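You operate a simulated robot arm through the tools that you are given. There is no shell and no other tool.

Carry out the task below with a simulated robot arm. There is one attempt and no reset: what you move stays moved.

## Task
Sand the old paint off the oar, then varnish that spot.
Fine: put block and brush back and the lid on the tin. Set down upright: sanding block, varnish brush. A coat counts when it lies all over at full strength: go over it till it gets no stronger. What is to be rubbed or washed off counts as gone when no trace of it is left.

The check looks at the end state, three seconds after you hand in, the way a careful person would. Anything else that was tipped, shoved, dropped, spilled or broken makes it a failure. Lids that push on must go on centred and level and be pressed home; caps that screw on are set level and turned clockwise until they are tight.

## Robot
A 6-joint arm with a two-finger gripper, fixed in place. Base frame: the origin is on the floor under the middle of its stand, x ahead of it, y to its left, z up; the work surface is at about z = 850. Lengths are in mm, angles in rad, forces in N, time in s.
With the tool pointing down near the work surface it reaches from about 140 to 680 mm from the base axis. Its first joint turns from -1.152 to 1.152 rad. Payload 2.45 kg.
The TCP is the grasp point between the finger pads, 30 mm short of the fingertips. In the tool frame z runs along the fingers and y along their closing line. The gripper opens to 106 mm; its body begins 79 mm behind the TCP.
Orientation is that of the tool frame in the base frame, as a unit quaternion [w, x, y, z]. With the fingers straight down and closing along the base's y, the tool's x points along the base's -x, its y along +y and its z along -z.

## Interface
- The arm moves only by the tool nudge_tool. Its arguments are lists of equal length, an entry for each row: "slide": the shift along the tool's x, y, z in mm, a list of three; "delta_rot": the turn, a rotation vector about the tool's x, y, z in rad, a list of three. In form: {"slide": [[x, y, z], ...], "delta_rot": [[rx, ry, rz], ...]}. A call has 1 to 20 rows; each row shifts and turns the commanded pose from where the row before left it, along the tool's axes as they then stand. "grip" is the finger opening in mm, from 0 to 106, set as the call begins (left out, the last holds). Rows are played at 5 a second. More than 50 mm and 0.15 rad between two rows, or a gripper value outside its range, and nothing of the call is played. A pose out of reach is approached as far as the arm can. The call stops where the force on the tool passes 60 N (or 10 N more than at its start, if that is more) or the arm is blocked; 0.2 s more then pass. The fingers move at their own pace (about 153 mm/s each) and stop on an object; they squeeze with about 40 N. The grip force told is the motor's: it shows also when the fingers shut on nothing. Time passes only in rows, and 0.2 s behind the last, so rows that do not move let the fingers close. The reply holds the time, the measured pose of the TCP, the force on the tool along the base axes, the opening and the grip force, in the units named above and with some noise, with the torque about the TCP (base axes, N m) and any sound that the robot's microphone picked up, and new pictures: "pictures" is both (left out), scene, wrist or none.
- Cameras (640 x 400 px; columns grow to the right, rows downward): "scene" is fixed at [61, 420.7, 1393.8]; the picture's right is [-0.69, -0.73, 0.00], its down [-0.48, 0.46, -0.75] and it looks along [0.54, -0.51, -0.66] (base axes); focal length 341 px, centre (320, 200). "wrist" rides on the gripper at [76, -2, -106] in the tool frame; the picture's right is [0.02, 1.00, 0.00], its down [-0.78, 0.02, -0.62] and it looks along [-0.62, 0.01, 0.78] (tool axes); focal length 247 px, centre (320, 200). There is no depth. A picture from a camera that has moved, and an enlarged one, comes with that camera's place and axes in the base frame and with its lens.
- zoom(camera, box): a new picture of the part [left, top, right, bottom] of that camera's present view, enlarged. The clock stands still meanwhile.
- sign_off(): hands the job in; it is judged then, once.

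Nothing tells you positions but the pictures and the camera data. Unless the task says otherwise, let go and move clear before handing in.

The tools are called by a JSON object that holds its "fn" and its "kwargs". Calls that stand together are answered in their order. nudge_tool: Moves the arm, as the interface text tells. Its arguments: {"type":"object","properties":{"slide":{"type":"array"},"delta_rot":{"type":"array"},"grip":{"type":"number"},"pictures":{"type":"string","enum":["both","scene","wrist","none"]}},"required":["slide","delta_rot"]} The other tools are called the same way: zoom (camera, box) takes an enlarged picture of a part of a camera's view; sign_off () hands the job in.

At the start:

```text
time: 0.0
ee_pos: [262.4, 156.8, 1164.6]
orientation: [0.0, 0.0, 1.0, 0.0]
contact_force: [0.2, -0.2, 0.2]
moment: [-0.01, 0.01, 0.0]
opening: 106.1
gripper_force: 0.0
```

scene: 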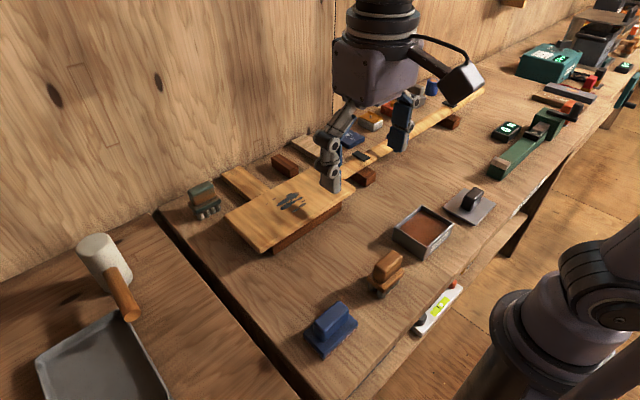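
wrist: 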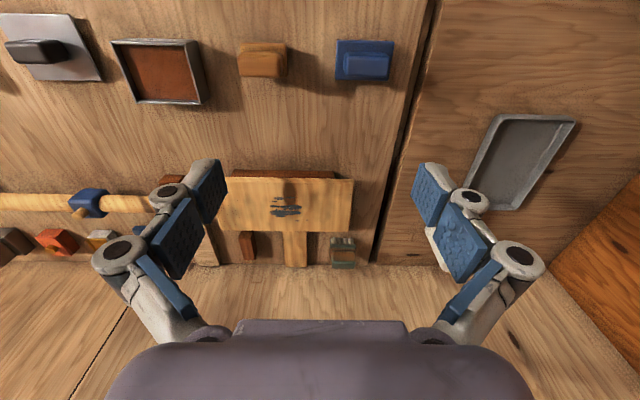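

I see the oar blade with a dark paint patch on it lying across supports, plus several block-like tools, a tin with brown varnish and a lid with a handle. I'll look closer before moving anything.

{"fn": "zoom", "kwargs": {"camera": "scene", "box": [180, 130, 400, 270]}}

{"fn": "zoom", "kwargs": {"camera": "scene", "box": [290, 170, 510, 360]}}

{"fn": "zoom", "kwargs": {"camera": "scene", "box": [320, 60, 540, 200]}}

{"fn": "zoom", "kwargs": {"camera": "wrist", "box": [0, 0, 440, 280]}}

```text
2.86 times, centred on (290, 200) of scene
camera zoom: at [61.0, 420.7, 1393.8], right [-0.69, -0.73, 0.0], down [-0.48, 0.46, -0.75], along [0.54, -0.51, -0.66], focal length 973 px, centre (406, 200)
```

zoom: 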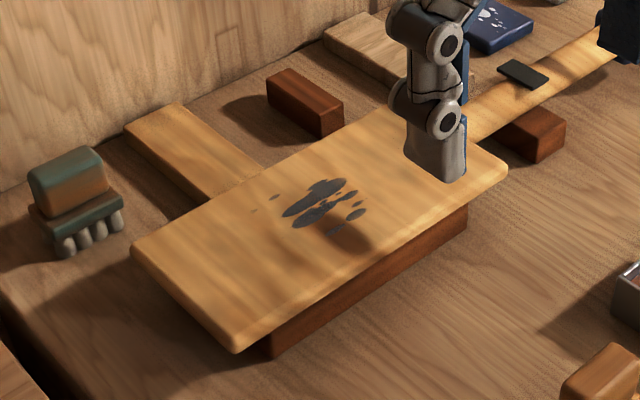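

```text
2.11 times, centred on (400, 265) of scene
camera zoom: at [61.0, 420.7, 1393.8], right [-0.69, -0.73, 0.0], down [-0.48, 0.46, -0.75], along [0.54, -0.51, -0.66], focal length 717 px, centre (152, 63)
```

zoom: 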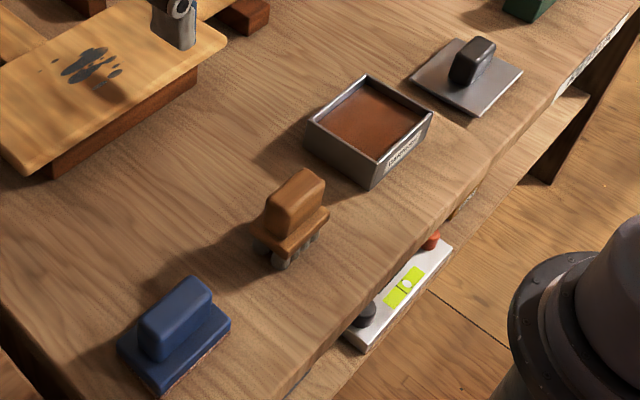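

```text
2.86 times, centred on (430, 130) of scene
camera zoom: at [61.0, 420.7, 1393.8], right [-0.69, -0.73, 0.0], down [-0.48, 0.46, -0.75], along [0.54, -0.51, -0.66], focal length 973 px, centre (6, 400)
```

zoom: 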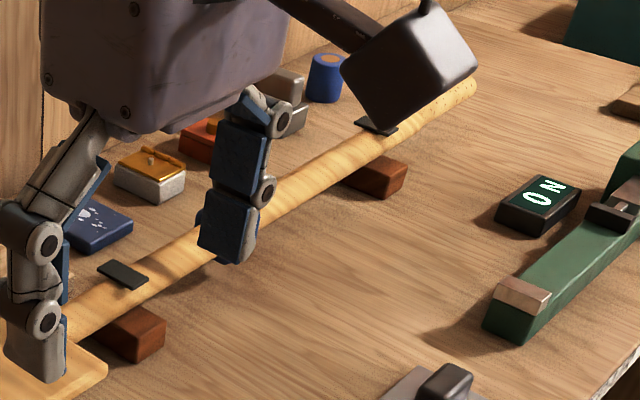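

```text
1.43 times, centred on (220, 140) of wrist
camera zoom: at [185.5, 155.4, 1271.0], right [-0.02, 1.0, 0.0], down [0.78, 0.02, 0.62], along [0.62, 0.01, -0.78], focal length 353 px, centre (463, 286)
```

zoom: 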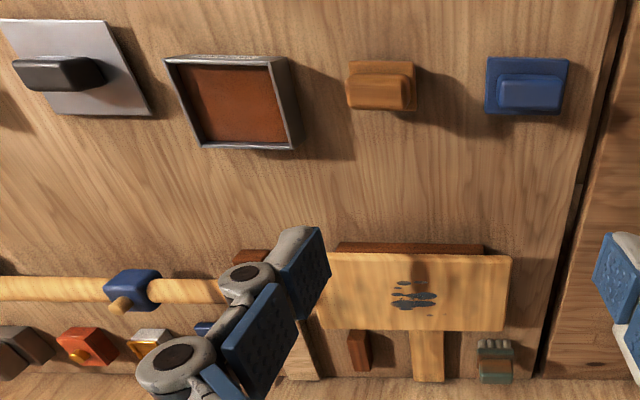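

The blue block with a gritty underside looks like the sanding block at about (247, 216), and the brown brush is at about (249, 74). The tin is near (267, -78), its lid near (242, -233), and the paint patch near (505, 92). I'll move the wrist camera closer to the block and brush.

{"fn": "nudge_tool", "kwargs": {"slide": [[22, 0, 33], [22, 0, 33], [22, 0, 33], [22, 0, 33], [22, 0, 33]], "delta_rot": [[0, 0, 0], [0, 0, 0], [0, 0, 0], [0, 0, 0], [0, 0, 0]]}}

```text
time: 1.2
ee_pos: [153.1, 156.9, 998.6]
orientation: [0.0, 0.001, 1.0, 0.0]
contact_force: [0.0, 0.0, 0.3]
moment: [0.0, -0.01, -0.01]
opening: 105.8
gripper_force: 0.0
camera wrist: at [75.4, 155.5, 1104.8], right [-0.02, 1.0, 0.0], down [0.78, 0.02, 0.62], along [0.62, 0.01, -0.78], focal length 247 px, centre (320, 200)
```

scene: 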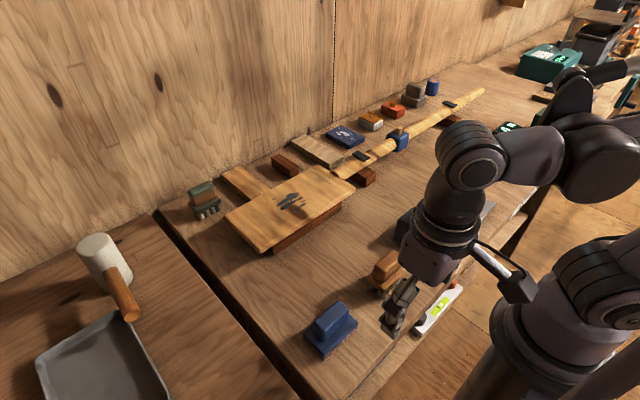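
wrist: 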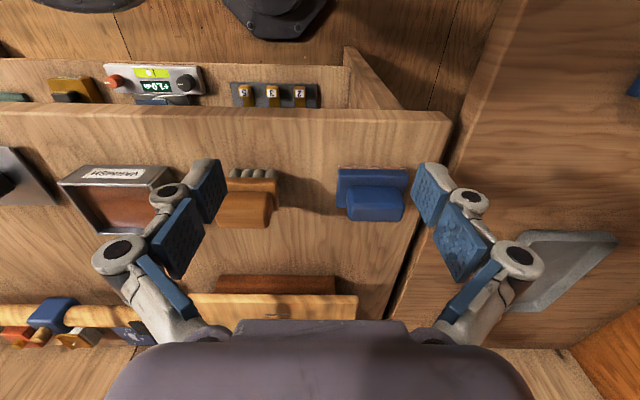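

{"fn": "zoom", "kwargs": {"camera": "wrist", "box": [180, 120, 440, 290]}}

{"fn": "zoom", "kwargs": {"camera": "scene", "box": [180, 60, 500, 260]}}

{"fn": "zoom", "kwargs": {"camera": "wrist", "box": [0, 50, 340, 250]}}

{"fn": "zoom", "kwargs": {"camera": "scene", "box": [290, 280, 380, 370]}}

```text
2.35 times, centred on (310, 205) of wrist
camera zoom: at [75.4, 155.5, 1104.8], right [-0.02, 1.0, 0.0], down [0.78, 0.02, 0.62], along [0.62, 0.01, -0.78], focal length 581 px, centre (344, 188)
```

zoom: 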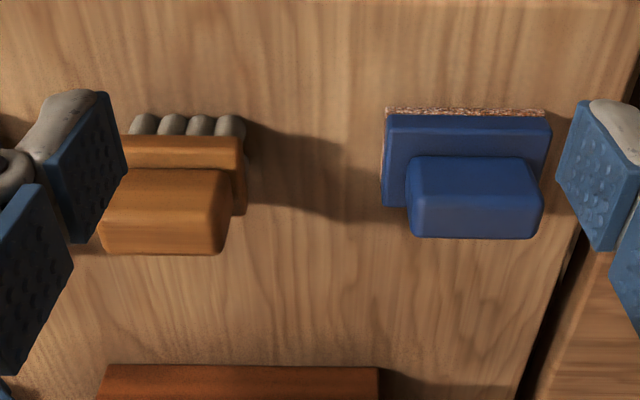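

```text
2.00 times, centred on (340, 160) of scene
camera zoom: at [61.0, 420.7, 1393.8], right [-0.69, -0.73, 0.0], down [-0.48, 0.46, -0.75], along [0.54, -0.51, -0.66], focal length 681 px, centre (280, 280)
```

zoom: 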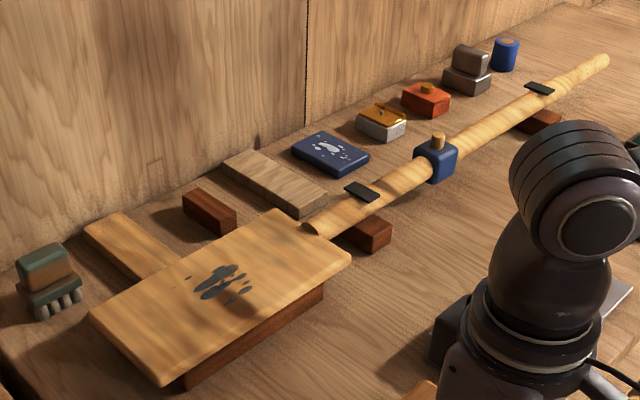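

```text
1.88 times, centred on (170, 150) of wrist
camera zoom: at [75.4, 155.5, 1104.8], right [-0.02, 1.0, 0.0], down [0.78, 0.02, 0.62], along [0.62, 0.01, -0.78], focal length 465 px, centre (602, 294)
```

zoom: 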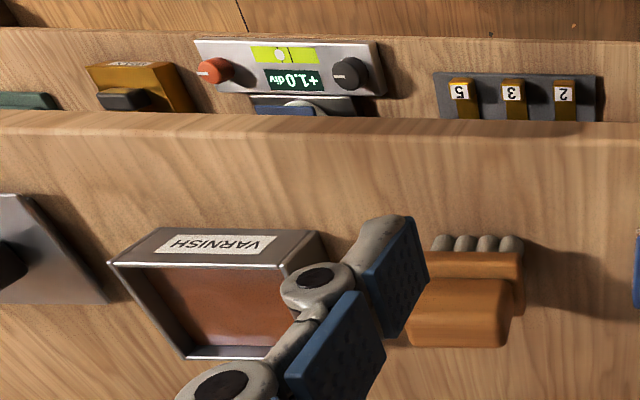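

```text
4.44 times, centred on (335, 325) of scene
camera zoom: at [61.0, 420.7, 1393.8], right [-0.69, -0.73, 0.0], down [-0.48, 0.46, -0.75], along [0.54, -0.51, -0.66], focal length 1514 px, centre (253, -356)
```

zoom: 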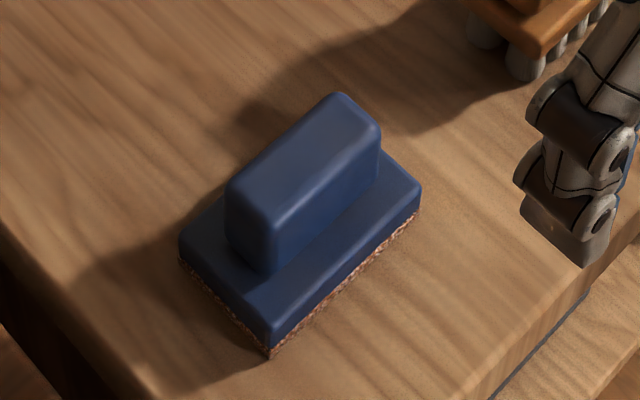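

The tin is labelled VARNISH, the blue block has grit underneath, and the brown brush matches as the varnish brush. Block footprint is about x 225–274, y 180–259. Next I'll look at the oar blade and patch from closer.

{"fn": "nudge_tool", "kwargs": {"slide": [[-30, -5, -5], [-30, -5, -5], [-30, -5, -5], [-30, -5, -5], [-30, -5, -5], [-30, -5, -5], [-30, -5, -5], [-30, -5, -5]], "delta_rot": [[0, 0, 0], [0, 0, 0], [0, 0, 0], [0, 0, 0], [0, 0, 0], [0, 0, 0], [0, 0, 0], [0, 0, 0]]}}

```text
time: 3.0
ee_pos: [393.8, 116.5, 1040.2]
orientation: [0.0, 0.0, 1.0, 0.001]
contact_force: [-0.1, 0.7, -0.1]
moment: [-0.03, 0.01, 0.0]
opening: 106.2
gripper_force: 0.0
camera wrist: at [316.6, 114.4, 1145.6], right [-0.02, 1.0, 0.0], down [0.78, 0.02, 0.62], along [0.62, 0.01, -0.78], focal length 247 px, centre (320, 200)
```

scene: 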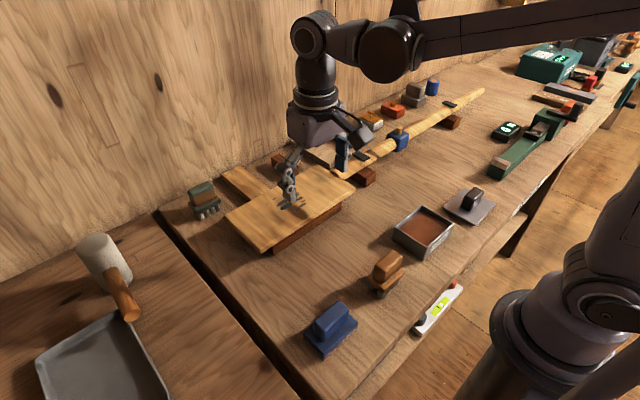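
wrist: 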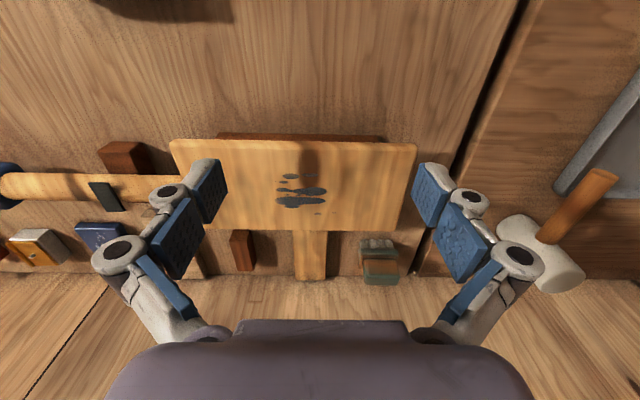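

{"fn": "zoom", "kwargs": {"camera": "wrist", "box": [160, 120, 430, 290]}}

{"fn": "zoom", "kwargs": {"camera": "wrist", "box": [250, 150, 350, 230]}}

{"fn": "zoom", "kwargs": {"camera": "scene", "box": [350, 170, 510, 310]}}

```text
2.35 times, centred on (295, 205) of wrist
camera zoom: at [316.6, 114.4, 1145.6], right [-0.02, 1.0, 0.0], down [0.78, 0.02, 0.62], along [0.62, 0.01, -0.78], focal length 581 px, centre (379, 188)
```

zoom: 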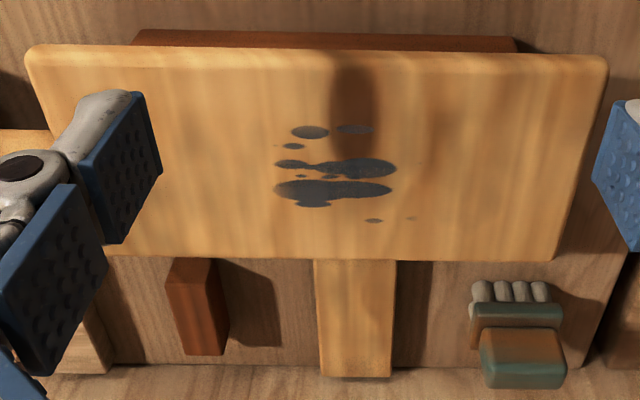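

```text
5.00 times, centred on (300, 190) of wrist
camera zoom: at [316.6, 114.4, 1145.6], right [-0.02, 1.0, 0.0], down [0.78, 0.02, 0.62], along [0.62, 0.01, -0.78], focal length 1235 px, centre (420, 250)
```

zoom: 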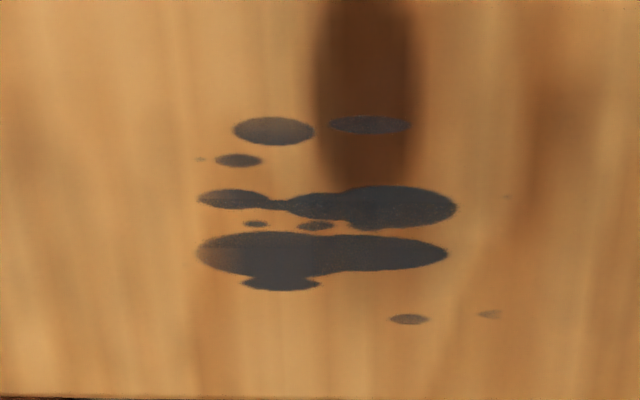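

```text
2.86 times, centred on (430, 240) of scene
camera zoom: at [61.0, 420.7, 1393.8], right [-0.69, -0.73, 0.0], down [-0.48, 0.46, -0.75], along [0.54, -0.51, -0.66], focal length 973 px, centre (6, 86)
```

zoom: 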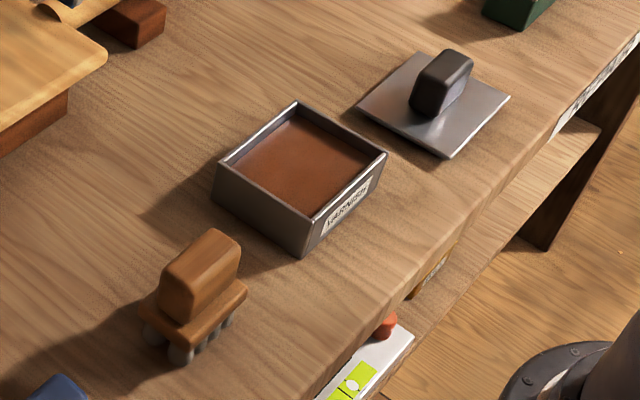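

The blade's top is at about z 900, spanning x 432–567 and y -45–221. The paint patch covers roughly x 470–540, y 58–142, including some faint specks. Now I'll go above the sanding block's handle at about (249.5, 219.5).

{"fn": "nudge_tool", "kwargs": {"slide": [[36, 25.7, 10], [36, 25.7, 10], [36, 25.7, 10], [36.3, 25.7, 10], [0, 0, 30]], "delta_rot": [[0, 0, 0], [0, 0, 0], [0, 0, 0], [0, 0, 0], [0, 0, 0]]}}

```text
time: 4.2
ee_pos: [247.3, 219.8, 968.4]
orientation: [0.001, 0.0, 1.0, 0.0]
contact_force: [0.6, -0.3, -0.8]
moment: [0.02, 0.01, 0.0]
opening: 105.9
gripper_force: 0.3
camera wrist: at [170.3, 217.8, 1075.5], right [-0.02, 1.0, 0.0], down [0.78, 0.02, 0.62], along [0.62, 0.01, -0.78], focal length 247 px, centre (320, 200)
```

scene: 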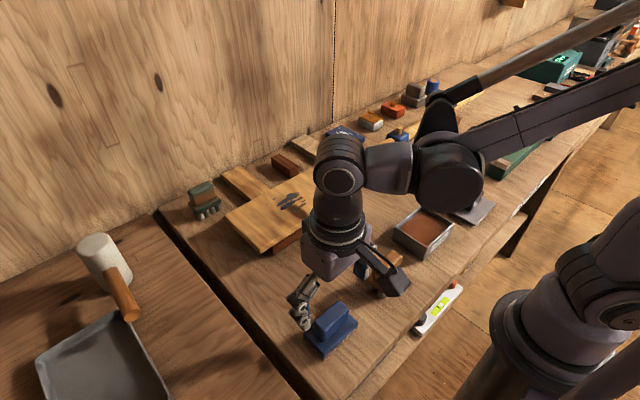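
wrist: 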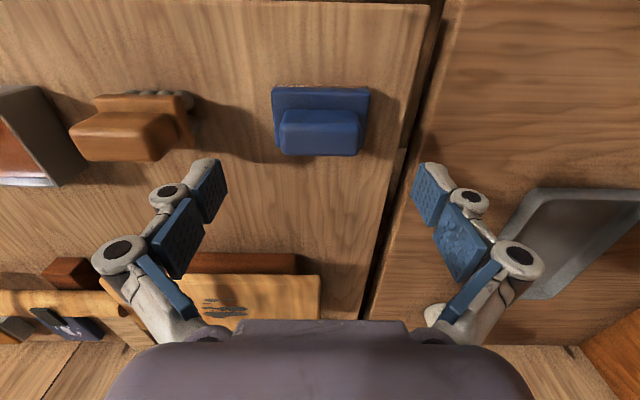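

The gripper is aligned with the handle in y. I want to check the base thickness before lowering, so the fingertips don't land on it.

{"fn": "zoom", "kwargs": {"camera": "scene", "box": [300, 290, 364, 360]}}

{"fn": "zoom", "kwargs": {"camera": "wrist", "box": [255, 70, 385, 170]}}

```text
5.71 times, centred on (332, 325) of scene
camera zoom: at [61.0, 420.8, 1393.8], right [-0.69, -0.73, 0.0], down [-0.48, 0.46, -0.75], along [0.54, -0.51, -0.66], focal length 1947 px, centre (251, -514)
```

zoom: 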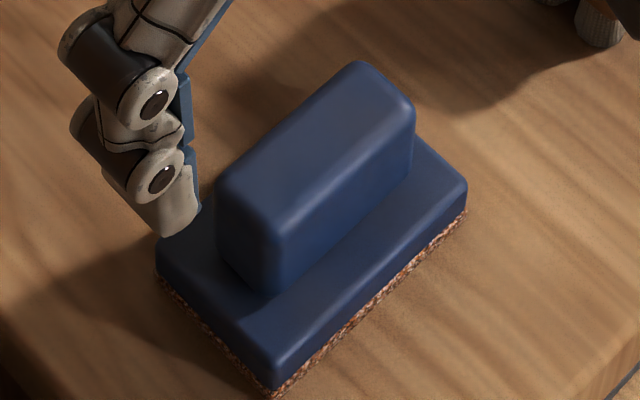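

```text
4.00 times, centred on (320, 120) of wrist
camera zoom: at [170.3, 217.8, 1075.5], right [-0.02, 1.0, 0.0], down [0.78, 0.02, 0.62], along [0.62, 0.01, -0.78], focal length 988 px, centre (320, 520)
```

zoom: 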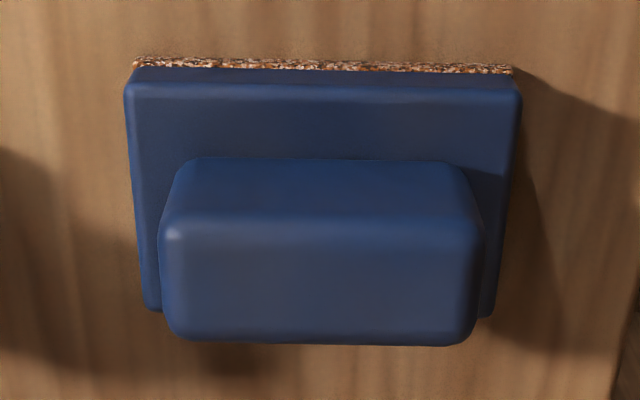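

Base top is at about z 871 and handle top at about z 908 (about 24 mm thick, 60 mm long). I'll lower to TCP z ≈ 908 and close on the handle ends.

{"fn": "nudge_tool", "kwargs": {"slide": [[-2.2, -0.3, 20], [0, 0, 20], [0, 0, 20]], "delta_rot": [[0, 0, 0], [0, 0, 0], [0, 0, 0]]}}

```text
time: 5.0
ee_pos: [251.6, 221.6, 909.5]
orientation: [0.0, 0.0, 1.0, 0.0]
contact_force: [-0.2, 0.0, 0.1]
moment: [-0.01, 0.01, -0.01]
opening: 105.7
gripper_force: 0.0
camera wrist: at [174.1, 218.3, 1015.0], right [-0.02, 1.0, 0.0], down [0.78, 0.02, 0.62], along [0.62, 0.01, -0.78], focal length 247 px, centre (320, 200)
```

scene: 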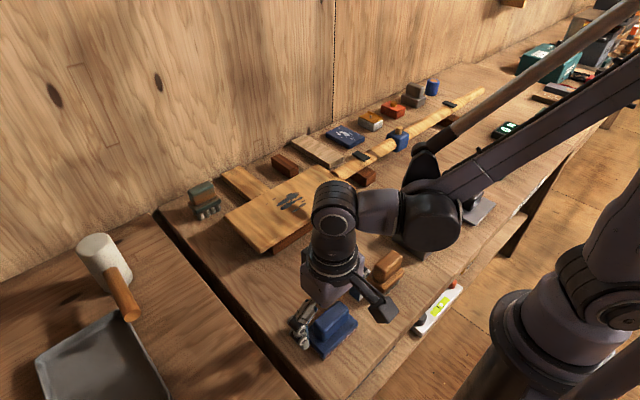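
wrist: 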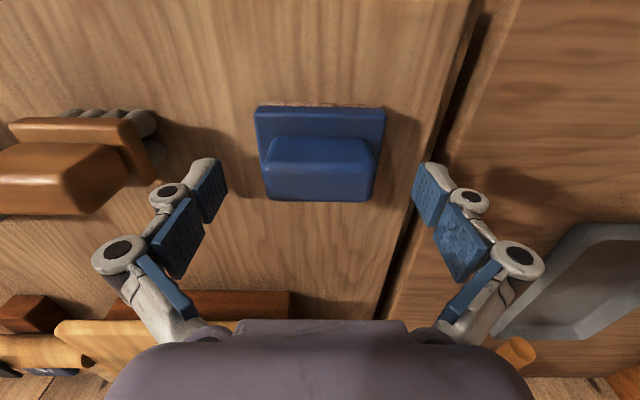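

Aligned over the handle. Closing the fingers now.

{"fn": "nudge_tool", "kwargs": {"slide": [[0, 0, 0], [0, 0, 0], [0, 0, 0], [0, 0, 0]], "delta_rot": [[0, 0, 0], [0, 0, 0], [0, 0, 0], [0, 0, 0]], "grip": 40}}

```text
time: 6.0
ee_pos: [251.3, 219.7, 909.6]
orientation: [0.0, 0.001, 1.0, 0.0]
contact_force: [0.3, -1.7, 8.4]
moment: [-0.12, -0.18, -0.02]
opening: 59.3
gripper_force: 39.7
camera wrist: at [174.1, 218.3, 1015.3], right [-0.02, 1.0, 0.0], down [0.78, 0.02, 0.62], along [0.62, 0.01, -0.78], focal length 247 px, centre (320, 200)
```

scene: 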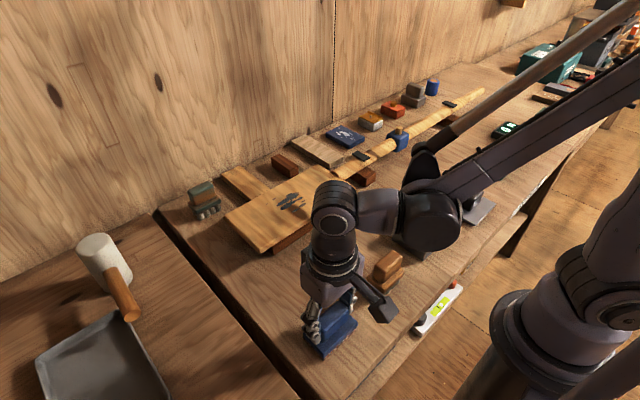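
wrist: 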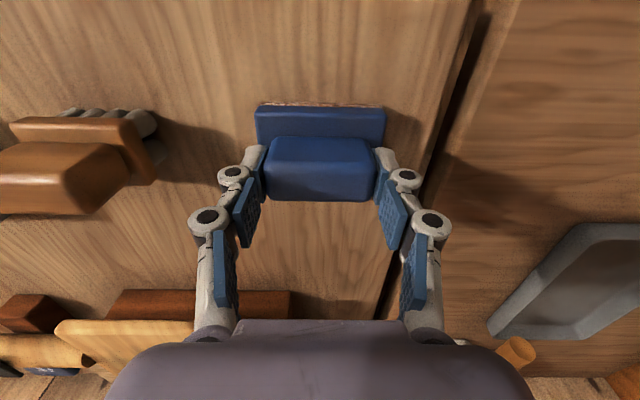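

Gripped at 59 mm opening with full force. Lifting straight up slowly to test the hold.

{"fn": "nudge_tool", "kwargs": {"slide": [[0, 0, -2], [0, 0, -5], [0, 0, -10], [0, 0, -20], [0, 0, -20]], "delta_rot": [[0, 0, 0], [0, 0, 0], [0, 0, 0], [0, 0, 0], [0, 0, 0]]}}

```text
time: 7.2
ee_pos: [251.7, 218.8, 965.3]
orientation: [-0.001, 0.0, 1.0, 0.0]
contact_force: [0.1, -0.1, -1.9]
moment: [0.01, 0.01, 0.02]
opening: 59.3
gripper_force: 39.5
camera wrist: at [173.2, 216.7, 1071.9], right [-0.02, 1.0, 0.0], down [0.78, 0.02, 0.62], along [0.62, 0.01, -0.78], focal length 247 px, centre (320, 200)
```

scene: 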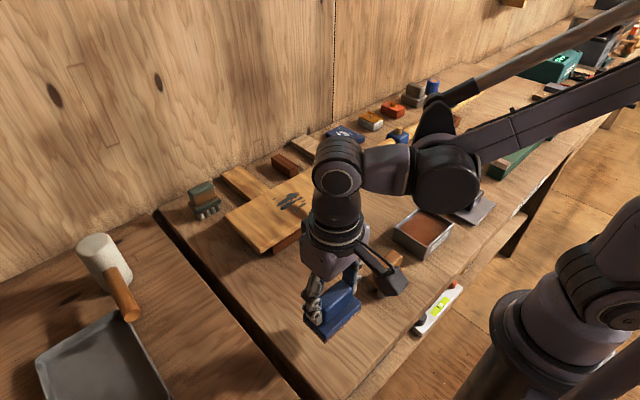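
wrist: 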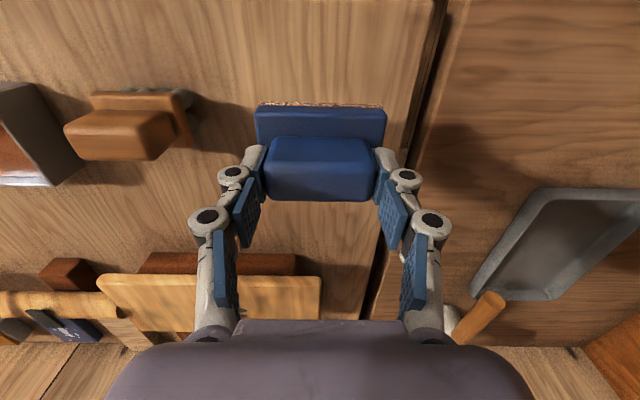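

The block is held level and weighs about 2 N; its underside is about 59.6 mm below the TCP. I'll carry it over the patch at a height well clear of the blade.

{"fn": "nudge_tool", "kwargs": {"slide": [[0, 0, -45], [-42.5, -19.8, 0], [-42.5, -19.8, 0], [-42.5, -19.8, 0], [-42.5, -19.8, 0], [-42.5, -19.8, 0], [-42.5, -19.8, 0], [0, 0, 0]], "delta_rot": [[0, 0, 0], [0, 0, 0], [0, 0, 0], [0, 0, 0], [0, 0, 0], [0, 0, 0], [0, 0, 0], [0, 0, 0]]}}

```text
time: 9.0
ee_pos: [505.4, 99.5, 1012.4]
orientation: [0.0, 0.0, 1.0, -0.001]
contact_force: [0.2, 0.4, -1.4]
moment: [-0.01, 0.03, -0.02]
opening: 58.9
gripper_force: 39.9
camera wrist: at [428.6, 97.9, 1119.2], right [-0.02, 1.0, 0.0], down [0.78, 0.02, 0.62], along [0.62, 0.01, -0.78], focal length 247 px, centre (320, 200)
```

scene: 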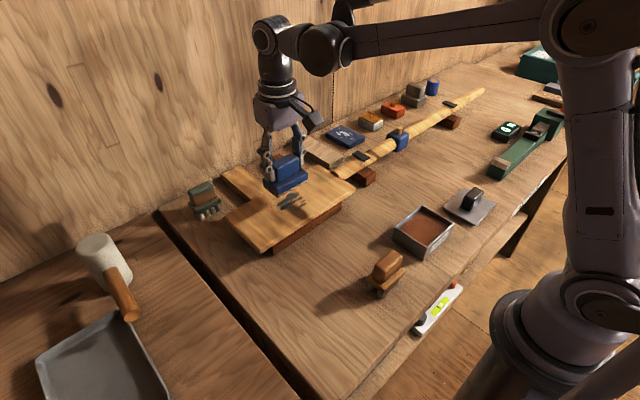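
wrist: 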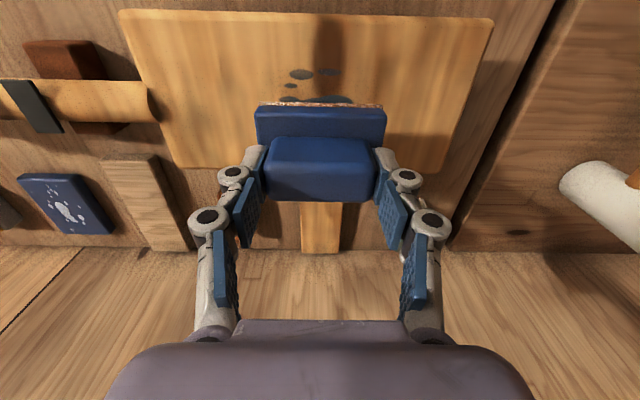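

The block is over the patch. Lowering in small steps to find the blade surface.

{"fn": "nudge_tool", "kwargs": {"slide": [[0, 0, 22], [0, 0, 20], [0, 0, 3], [0, 0, 2], [0, 0, 2]], "delta_rot": [[0, 0, 0], [0, 0, 0], [0, 0, 0], [0, 0, 0], [0, 0, 0]]}}

```text
time: 10.2
ee_pos: [505.7, 100.0, 963.8]
orientation: [0.001, 0.001, 1.0, 0.0]
contact_force: [-0.4, -2.2, 29.9]
moment: [-0.1, 0.05, 0.0]
opening: 59.5
gripper_force: 40.2
camera wrist: at [427.9, 98.5, 1070.5], right [-0.02, 1.0, 0.0], down [0.78, 0.02, 0.62], along [0.62, 0.01, -0.78], focal length 247 px, centre (320, 200)
```

scene: 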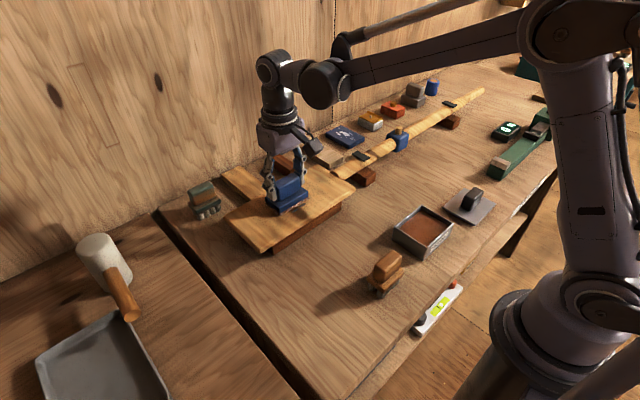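
wrist: 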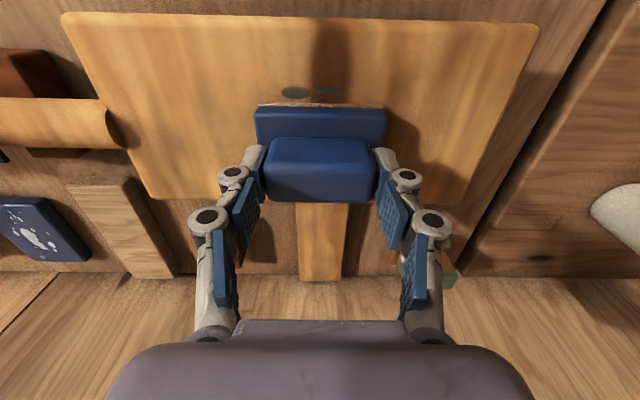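

Contact is made, at about 30 N. I'll ease off slightly for a moderate sanding pressure.

{"fn": "nudge_tool", "kwargs": {"slide": [[0, 0, -0.8], [0, 0, 0]], "delta_rot": [[0, 0, 0], [0, 0, 0]], "pictures": "none"}}

```text
time: 10.8
ee_pos: [505.3, 100.0, 964.2]
orientation: [0.0, 0.001, 1.0, 0.0]
contact_force: [-0.3, -4.5, 29.0]
moment: [-0.18, 0.07, -0.04]
opening: 59.1
gripper_force: 39.8
```

{"fn": "nudge_tool", "kwargs": {"slide": [[0, 0, -1], [0, 0, 0]], "delta_rot": [[0, 0, 0], [0, 0, 0]], "pictures": "none"}}

```text
time: 11.4
ee_pos: [506.2, 100.1, 964.2]
orientation: [0.0, 0.001, 1.0, 0.0]
contact_force: [-3.1, -5.2, 15.3]
moment: [-0.23, 0.03, -0.04]
opening: 59.1
gripper_force: 39.9
```

About 15 N now. Starting sanding strokes along the blade.

{"fn": "nudge_tool", "kwargs": {"slide": [[0, 10, 0], [0, 10, 0], [0, -10, 0], [0, -10, 0], [0, -10, 0], [0, -10, 0], [0, 10, 0], [0, 10, 0], [0, 10, 0], [0, 10, 0], [0, -10, 0], [0, -10, 0], [0, -10, 0], [0, -10, 0], [0, 10, 0], [0, 10, 0]], "delta_rot": [[0, 0, 0], [0, 0, 0], [0, 0, 0], [0, 0, 0], [0, 0, 0], [0, 0, 0], [0, 0, 0], [0, 0, 0], [0, 0, 0], [0, 0, 0], [0, 0, 0], [0, 0, 0], [0, 0, 0], [0, 0, 0], [0, 0, 0], [0, 0, 0]]}}

```text
time: 14.8
ee_pos: [504.7, 100.2, 964.8]
orientation: [0.0, 0.0, 1.0, 0.0]
contact_force: [-1.0, -0.4, -1.5]
moment: [0.0, 0.02, 0.03]
opening: 58.9
gripper_force: 39.7
camera wrist: at [427.9, 99.0, 1070.3], right [-0.02, 1.0, 0.0], down [0.78, 0.02, 0.62], along [0.62, 0.01, -0.78], focal length 247 px, centre (320, 200)
```

scene: 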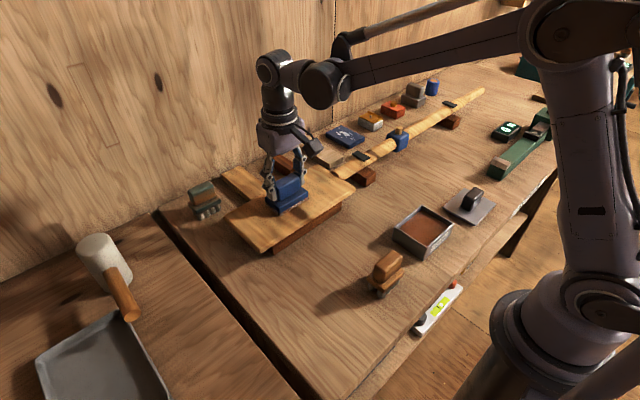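
wrist: 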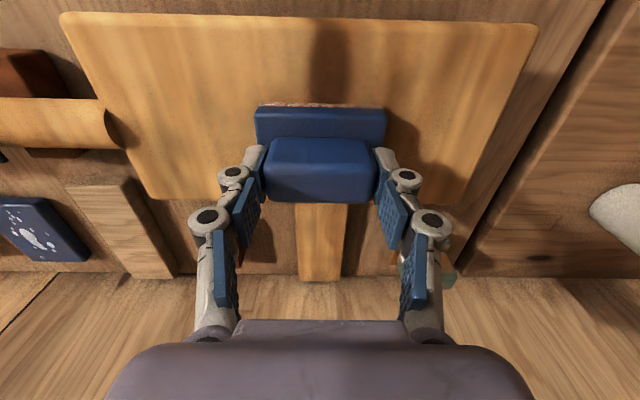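

The front specks have vanished, so the sanding works, but contact has been lost. I'll press down a little again.

{"fn": "nudge_tool", "kwargs": {"slide": [[0, 0, 0.8], [0, 0, 0.4], [0, 0, 0]], "delta_rot": [[0, 0, 0], [0, 0, 0], [0, 0, 0]], "pictures": "none"}}

```text
time: 15.6
ee_pos: [505.0, 100.7, 964.1]
orientation: [0.0, 0.0, 1.0, 0.0]
contact_force: [-2.6, -2.3, 21.1]
moment: [-0.02, 0.05, -0.02]
opening: 59.2
gripper_force: 39.6
```

{"fn": "nudge_tool", "kwargs": {"slide": [[0, 12, 0], [0, 12, 0], [0, -12, 0], [0, -12, 0], [0, -12, 0], [0, -12, 0], [-8, 0, 0], [-8, 0, 0], [0, 12, 0], [0, 12, 0], [0, 12, 0], [0, 12, 0], [0, -12, 0], [0, -12, 0], [0, -12, 0], [0, -12, 0], [0, 12, 0], [0, 12, 0]], "delta_rot": [[0, 0, 0], [0, 0, 0], [0, 0, 0], [0, 0, 0], [0, 0, 0], [0, 0, 0], [0, 0, 0], [0, 0, 0], [0, 0, 0], [0, 0, 0], [0, 0, 0], [0, 0, 0], [0, 0, 0], [0, 0, 0], [0, 0, 0], [0, 0, 0], [0, 0, 0], [0, 0, 0]]}}

```text
time: 19.4
ee_pos: [522.4, 100.5, 963.5]
orientation: [0.001, 0.001, 1.0, 0.001]
contact_force: [-0.3, -2.4, 4.4]
moment: [0.12, -0.02, -0.01]
opening: 58.9
gripper_force: 40.2
camera wrist: at [444.9, 98.6, 1069.3], right [-0.02, 1.0, 0.0], down [0.78, 0.02, 0.62], along [0.62, 0.01, -0.78], focal length 247 px, centre (320, 200)
```

scene: 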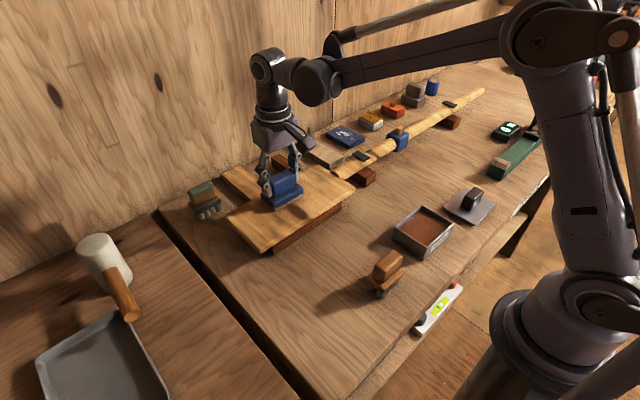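
wrist: 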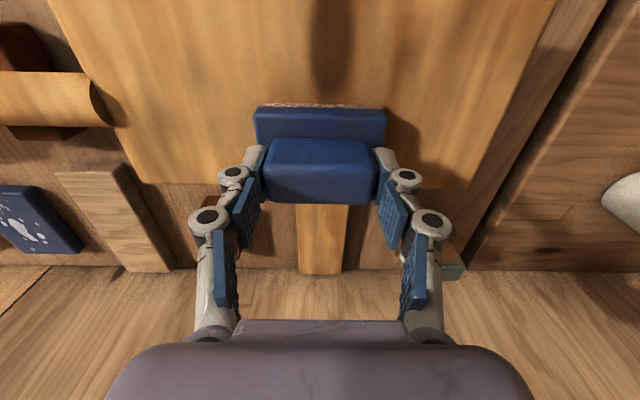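

Working well. I'll press a touch more and do passes over the rear, middle and front bands.

{"fn": "nudge_tool", "kwargs": {"slide": [[0, 0, 0.5], [0, 12, 0], [0, 12, 0], [0, -12, 0], [0, -12, 0], [0, -12, 0], [0, -12, 0], [8, 0, 0], [8, 0, 0], [0, 12, 0], [0, 12, 0], [0, 12, 0], [0, 12, 0], [8, 0, 0], [8, 0, 0], [0, -12, 0], [0, -12, 0], [0, -12, 0], [0, -12, 0]], "delta_rot": [[0, 0, 0], [0, 0, 0], [0, 0, 0], [0, 0, 0], [0, 0, 0], [0, 0, 0], [0, 0, 0], [0, 0, 0], [0, 0, 0], [0, 0, 0], [0, 0, 0], [0, 0, 0], [0, 0, 0], [0, 0, 0], [0, 0, 0], [0, 0, 0], [0, 0, 0], [0, 0, 0], [0, 0, 0]]}}

```text
time: 23.4
ee_pos: [488.5, 76.1, 963.0]
orientation: [0.0, 0.001, 1.0, 0.001]
contact_force: [0.9, 0.5, 1.9]
moment: [0.16, -0.07, -0.03]
opening: 59.1
gripper_force: 39.8
camera wrist: at [412.1, 74.6, 1069.0], right [-0.02, 1.0, 0.0], down [0.78, 0.02, 0.62], along [0.62, 0.01, -0.78], focal length 247 px, centre (320, 200)
```

scene: 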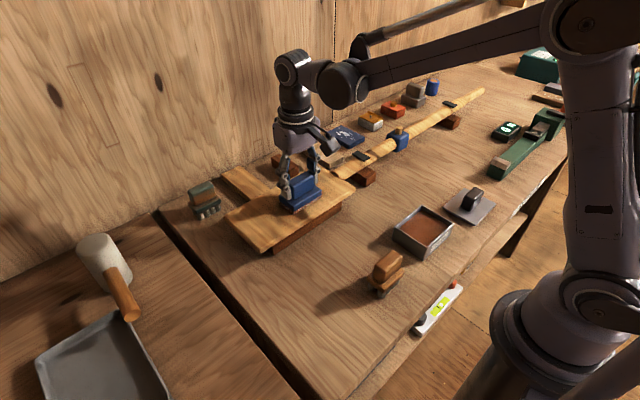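
wrist: 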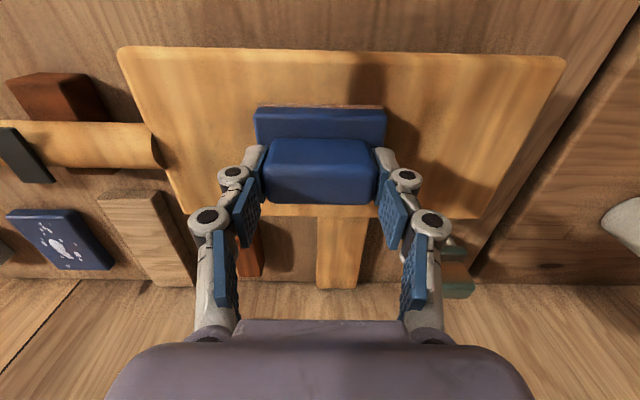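

Lifting off to inspect the result.

{"fn": "nudge_tool", "kwargs": {"slide": [[0, 0, -20], [0, 0, -40], [40, 10, -20], [45, 15, 0]], "delta_rot": [[0, 0, 0], [0, 0, 0], [0, 0, 0], [0, 0, 0]]}}

{"fn": "zoom", "kwargs": {"camera": "scene", "box": [215, 150, 375, 260]}}

{"fn": "zoom", "kwargs": {"camera": "wrist", "box": [170, 60, 450, 230]}}

```text
time: 24.4
ee_pos: [404.7, 101.8, 1044.5]
orientation: [0.0, 0.001, 1.0, 0.0]
contact_force: [-0.4, -0.1, -1.6]
moment: [0.01, -0.02, 0.0]
opening: 59.1
gripper_force: 39.3
camera wrist: at [327.7, 100.2, 1150.1], right [-0.02, 1.0, 0.0], down [0.78, 0.02, 0.62], along [0.62, 0.01, -0.78], focal length 247 px, centre (320, 200)
```

scene: 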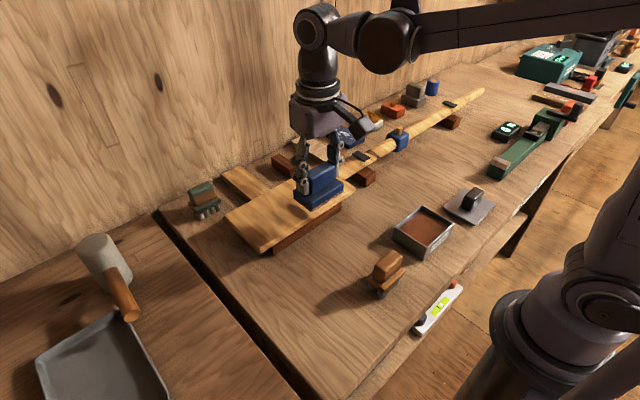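
wrist: 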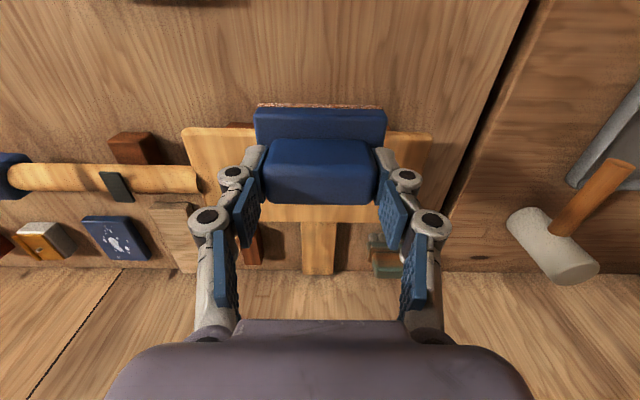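

```text
3.64 times, centred on (295, 205) of scene
camera zoom: at [61.0, 420.7, 1393.8], right [-0.69, -0.73, 0.0], down [-0.48, 0.46, -0.75], along [0.54, -0.51, -0.66], focal length 1239 px, centre (411, 182)
```

zoom: 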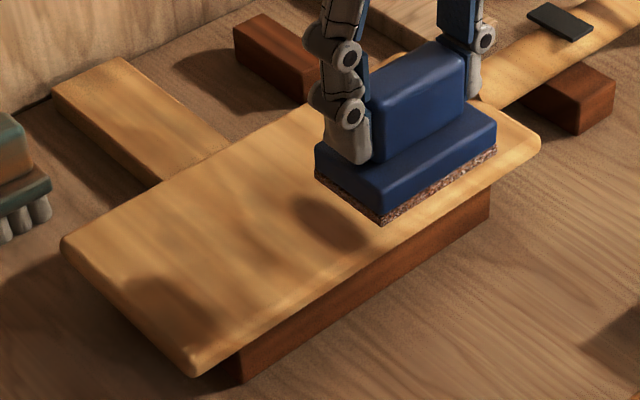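

```text
2.29 times, centred on (310, 145) of wrist
camera zoom: at [327.7, 100.2, 1150.1], right [-0.02, 1.0, 0.0], down [0.78, 0.02, 0.62], along [0.62, 0.01, -0.78], focal length 564 px, centre (343, 326)
```

zoom: 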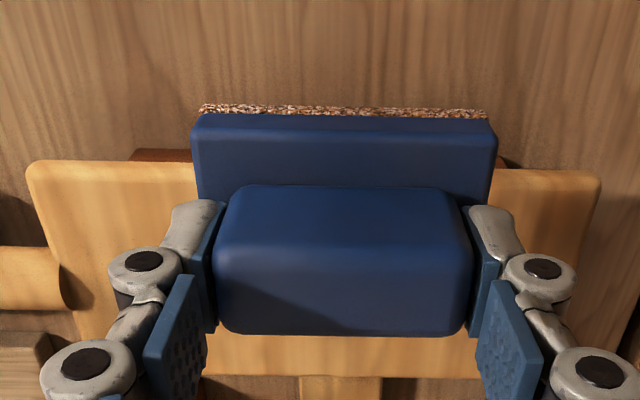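

The visible part looks clean, but the block hides the spot from the wrist camera. I'll move aside for an unobstructed look.

{"fn": "nudge_tool", "kwargs": {"slide": [[-19, -33, -1.5], [-19, -33, -1.5], [-19, -33, -1.5], [-19, -33, -1.5]], "delta_rot": [[0, 0, 0], [0, 0, 0], [0, 0, 0], [0, 0, 0]]}}

{"fn": "zoom", "kwargs": {"camera": "wrist", "box": [370, 60, 530, 180]}}

{"fn": "zoom", "kwargs": {"camera": "scene", "box": [255, 170, 345, 240]}}

```text
time: 25.4
ee_pos: [480.1, -30.8, 1048.4]
orientation: [0.0, 0.0, 1.0, 0.0]
contact_force: [1.0, 0.2, -0.9]
moment: [0.01, 0.0, 0.0]
opening: 59.0
gripper_force: 40.5
camera wrist: at [402.6, -32.8, 1154.9], right [-0.02, 1.0, 0.0], down [0.78, 0.02, 0.62], along [0.62, 0.01, -0.78], focal length 247 px, centre (320, 200)
```

scene: 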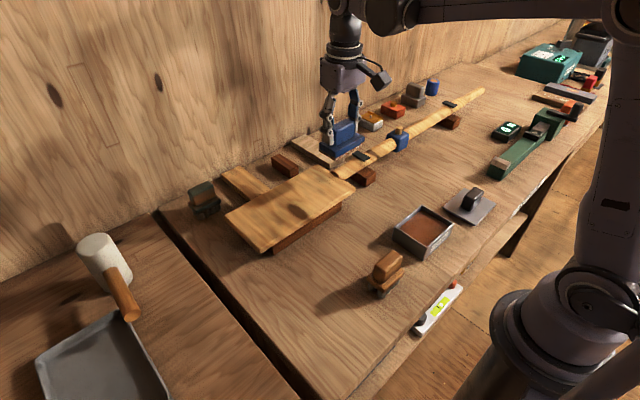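
wrist: 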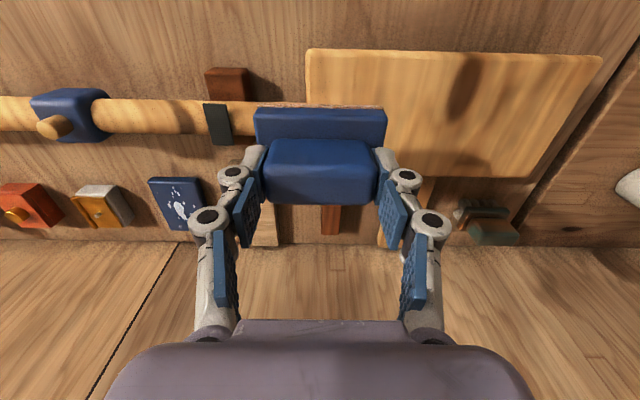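

```text
3.33 times, centred on (450, 120) of wrist
camera zoom: at [402.6, -32.8, 1154.9], right [-0.02, 1.0, 0.0], down [0.78, 0.02, 0.62], along [0.62, 0.01, -0.78], focal length 823 px, centre (-113, 467)
```

zoom: 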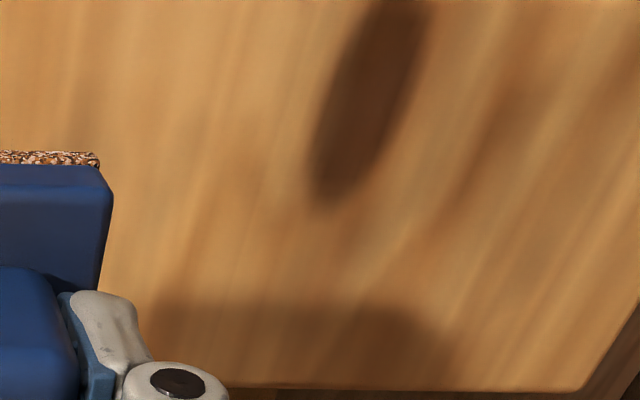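

```text
5.71 times, centred on (300, 205) of scene
camera zoom: at [61.0, 420.7, 1393.8], right [-0.69, -0.73, 0.0], down [-0.48, 0.46, -0.75], along [0.54, -0.51, -0.66], focal length 1947 px, centre (434, 171)
```

zoom: 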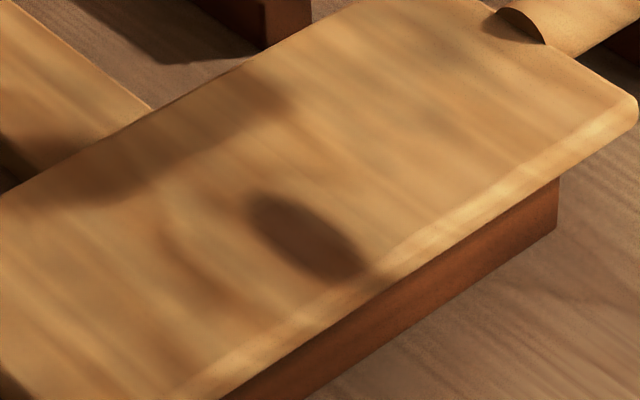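

The main paint is gone. I'll check hard for faint leftover specks across the patch area.

{"fn": "zoom", "kwargs": {"camera": "wrist", "box": [390, 85, 455, 130]}}

{"fn": "zoom", "kwargs": {"camera": "wrist", "box": [445, 85, 510, 130]}}

{"fn": "zoom", "kwargs": {"camera": "wrist", "box": [390, 125, 455, 170]}}

{"fn": "zoom", "kwargs": {"camera": "wrist", "box": [445, 125, 510, 170]}}

```text
8.89 times, centred on (422, 108) of wrist
camera zoom: at [402.6, -32.8, 1154.9], right [-0.02, 1.0, 0.0], down [0.78, 0.02, 0.62], along [0.62, 0.01, -0.78], focal length 2195 px, centre (-591, 1022)
```

zoom: 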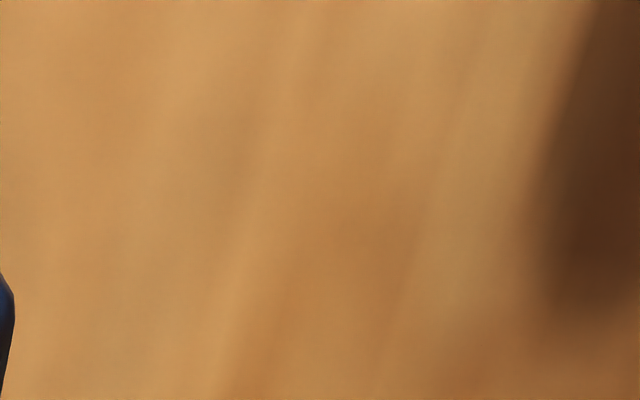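

```text
8.89 times, centred on (478, 108) of wrist
camera zoom: at [402.6, -32.8, 1154.9], right [-0.02, 1.0, 0.0], down [0.78, 0.02, 0.62], along [0.62, 0.01, -0.78], focal length 2195 px, centre (-1080, 1022)
```

zoom: 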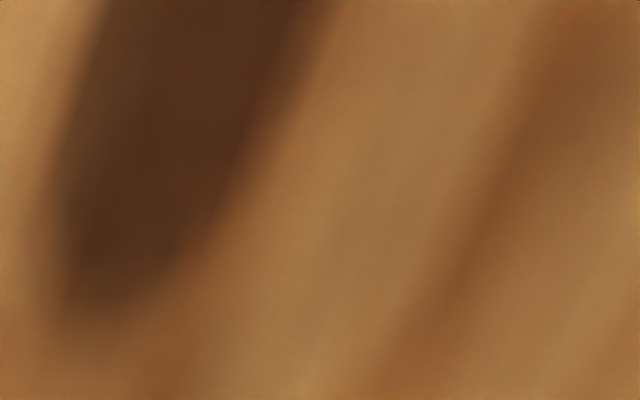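

```text
8.89 times, centred on (422, 148) of wrist
camera zoom: at [402.6, -32.8, 1154.9], right [-0.02, 1.0, 0.0], down [0.78, 0.02, 0.62], along [0.62, 0.01, -0.78], focal length 2195 px, centre (-591, 667)
```

zoom: 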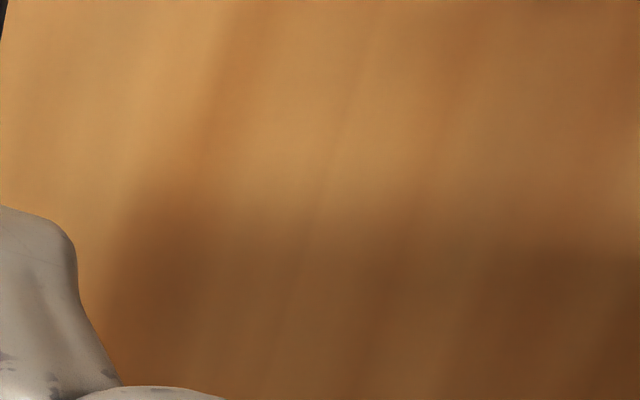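

```text
8.89 times, centred on (478, 148) of wrist
camera zoom: at [402.6, -32.8, 1154.9], right [-0.02, 1.0, 0.0], down [0.78, 0.02, 0.62], along [0.62, 0.01, -0.78], focal length 2195 px, centre (-1080, 667)
```

zoom: 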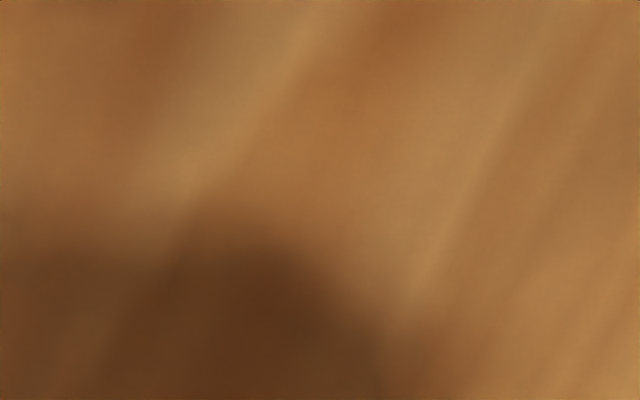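

No trace visible, but I'll make one more firm pass over the whole area so nothing faint is left.

{"fn": "nudge_tool", "kwargs": {"slide": [[-6.2, 32.6, 0], [-6.2, 32.6, 0], [-6.2, 32.6, 0], [-6.2, 32.6, 0], [0, 0, 40], [0, 0, 40], [0, 0, 3], [0, 0, 2], [0, 0, 1.2]], "delta_rot": [[0, 0, 0], [0, 0, 0], [0, 0, 0], [0, 0, 0], [0, 0, 0], [0, 0, 0], [0, 0, 0], [0, 0, 0], [0, 0, 0]], "pictures": "none"}}

```text
time: 27.4
ee_pos: [505.1, 99.8, 962.7]
orientation: [0.0, 0.0, 1.0, 0.0]
contact_force: [-0.4, 0.4, 2.1]
moment: [0.16, -0.07, 0.02]
opening: 58.8
gripper_force: 39.8
```

{"fn": "nudge_tool", "kwargs": {"slide": [[0, 0, 0.8], [0, 14, 0], [0, 14, 0], [0, -14, 0], [0, -14, 0], [0, -14, 0], [0, -14, 0], [-9, 0, 0], [-9, 0, 0], [0, 14, 0], [0, 14, 0], [0, 14, 0], [0, 14, 0], [0, -14, 0], [0, -14, 0], [0, -14, 0], [0, -14, 0]], "delta_rot": [[0, 0, 0], [0, 0, 0], [0, 0, 0], [0, 0, 0], [0, 0, 0], [0, 0, 0], [0, 0, 0], [0, 0, 0], [0, 0, 0], [0, 0, 0], [0, 0, 0], [0, 0, 0], [0, 0, 0], [0, 0, 0], [0, 0, 0], [0, 0, 0], [0, 0, 0]], "pictures": "none"}}

```text
time: 31.0
ee_pos: [524.6, 72.1, 961.6]
orientation: [0.0, 0.001, 1.0, 0.0]
contact_force: [0.2, 0.2, -0.4]
moment: [0.0, 0.02, -0.01]
opening: 59.0
gripper_force: 40.3
```

{"fn": "nudge_tool", "kwargs": {"slide": [[0, 0, 0.8], [0, 14, 0], [0, 14, 0], [0, 14, 0], [0, 14, 0], [9, 0, 0], [9, 0, 0], [0, -14, 0], [0, -14, 0], [0, -14, 0], [0, -14, 0], [9, 0, 0], [9, 0, 0.3], [0, 14, 0], [0, 14, 0], [0, 14, 0], [0, 14, 0], [0, -14, 0], [0, -14, 0]], "delta_rot": [[0, 0, 0], [0, 0, 0], [0, 0, 0], [0, 0, 0], [0, 0, 0], [0, 0, 0], [0, 0, 0], [0, 0, 0], [0, 0, 0], [0, 0, 0], [0, 0, 0], [0, 0, 0], [0, 0, 0], [0, 0, 0], [0, 0, 0], [0, 0, 0], [0, 0, 0], [0, 0, 0], [0, 0, 0]], "pictures": "both"}}

```text
time: 35.0
ee_pos: [487.8, 102.7, 960.8]
orientation: [0.0, -0.001, 1.0, 0.002]
contact_force: [1.4, 10.8, 29.3]
moment: [0.44, 0.04, -0.17]
opening: 59.2
gripper_force: 39.5
camera wrist: at [409.4, 100.1, 1067.1], right [-0.02, 1.0, 0.0], down [0.78, 0.02, 0.62], along [0.62, 0.02, -0.78], focal length 247 px, centre (320, 200)
```

scene: 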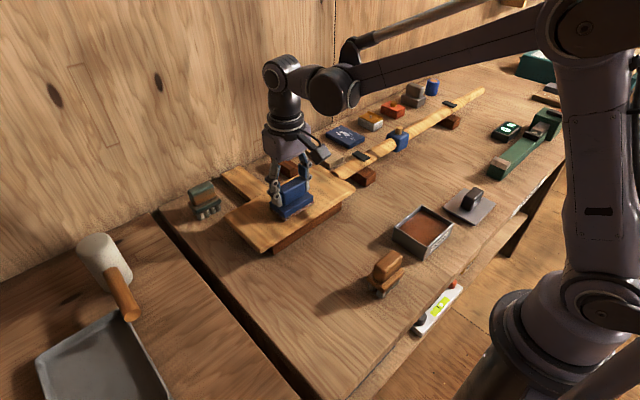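
wrist: 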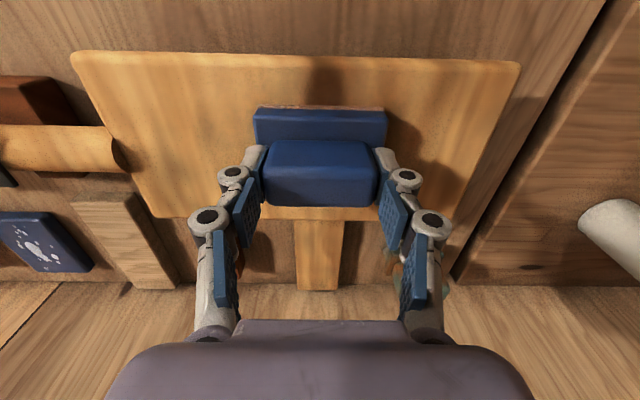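

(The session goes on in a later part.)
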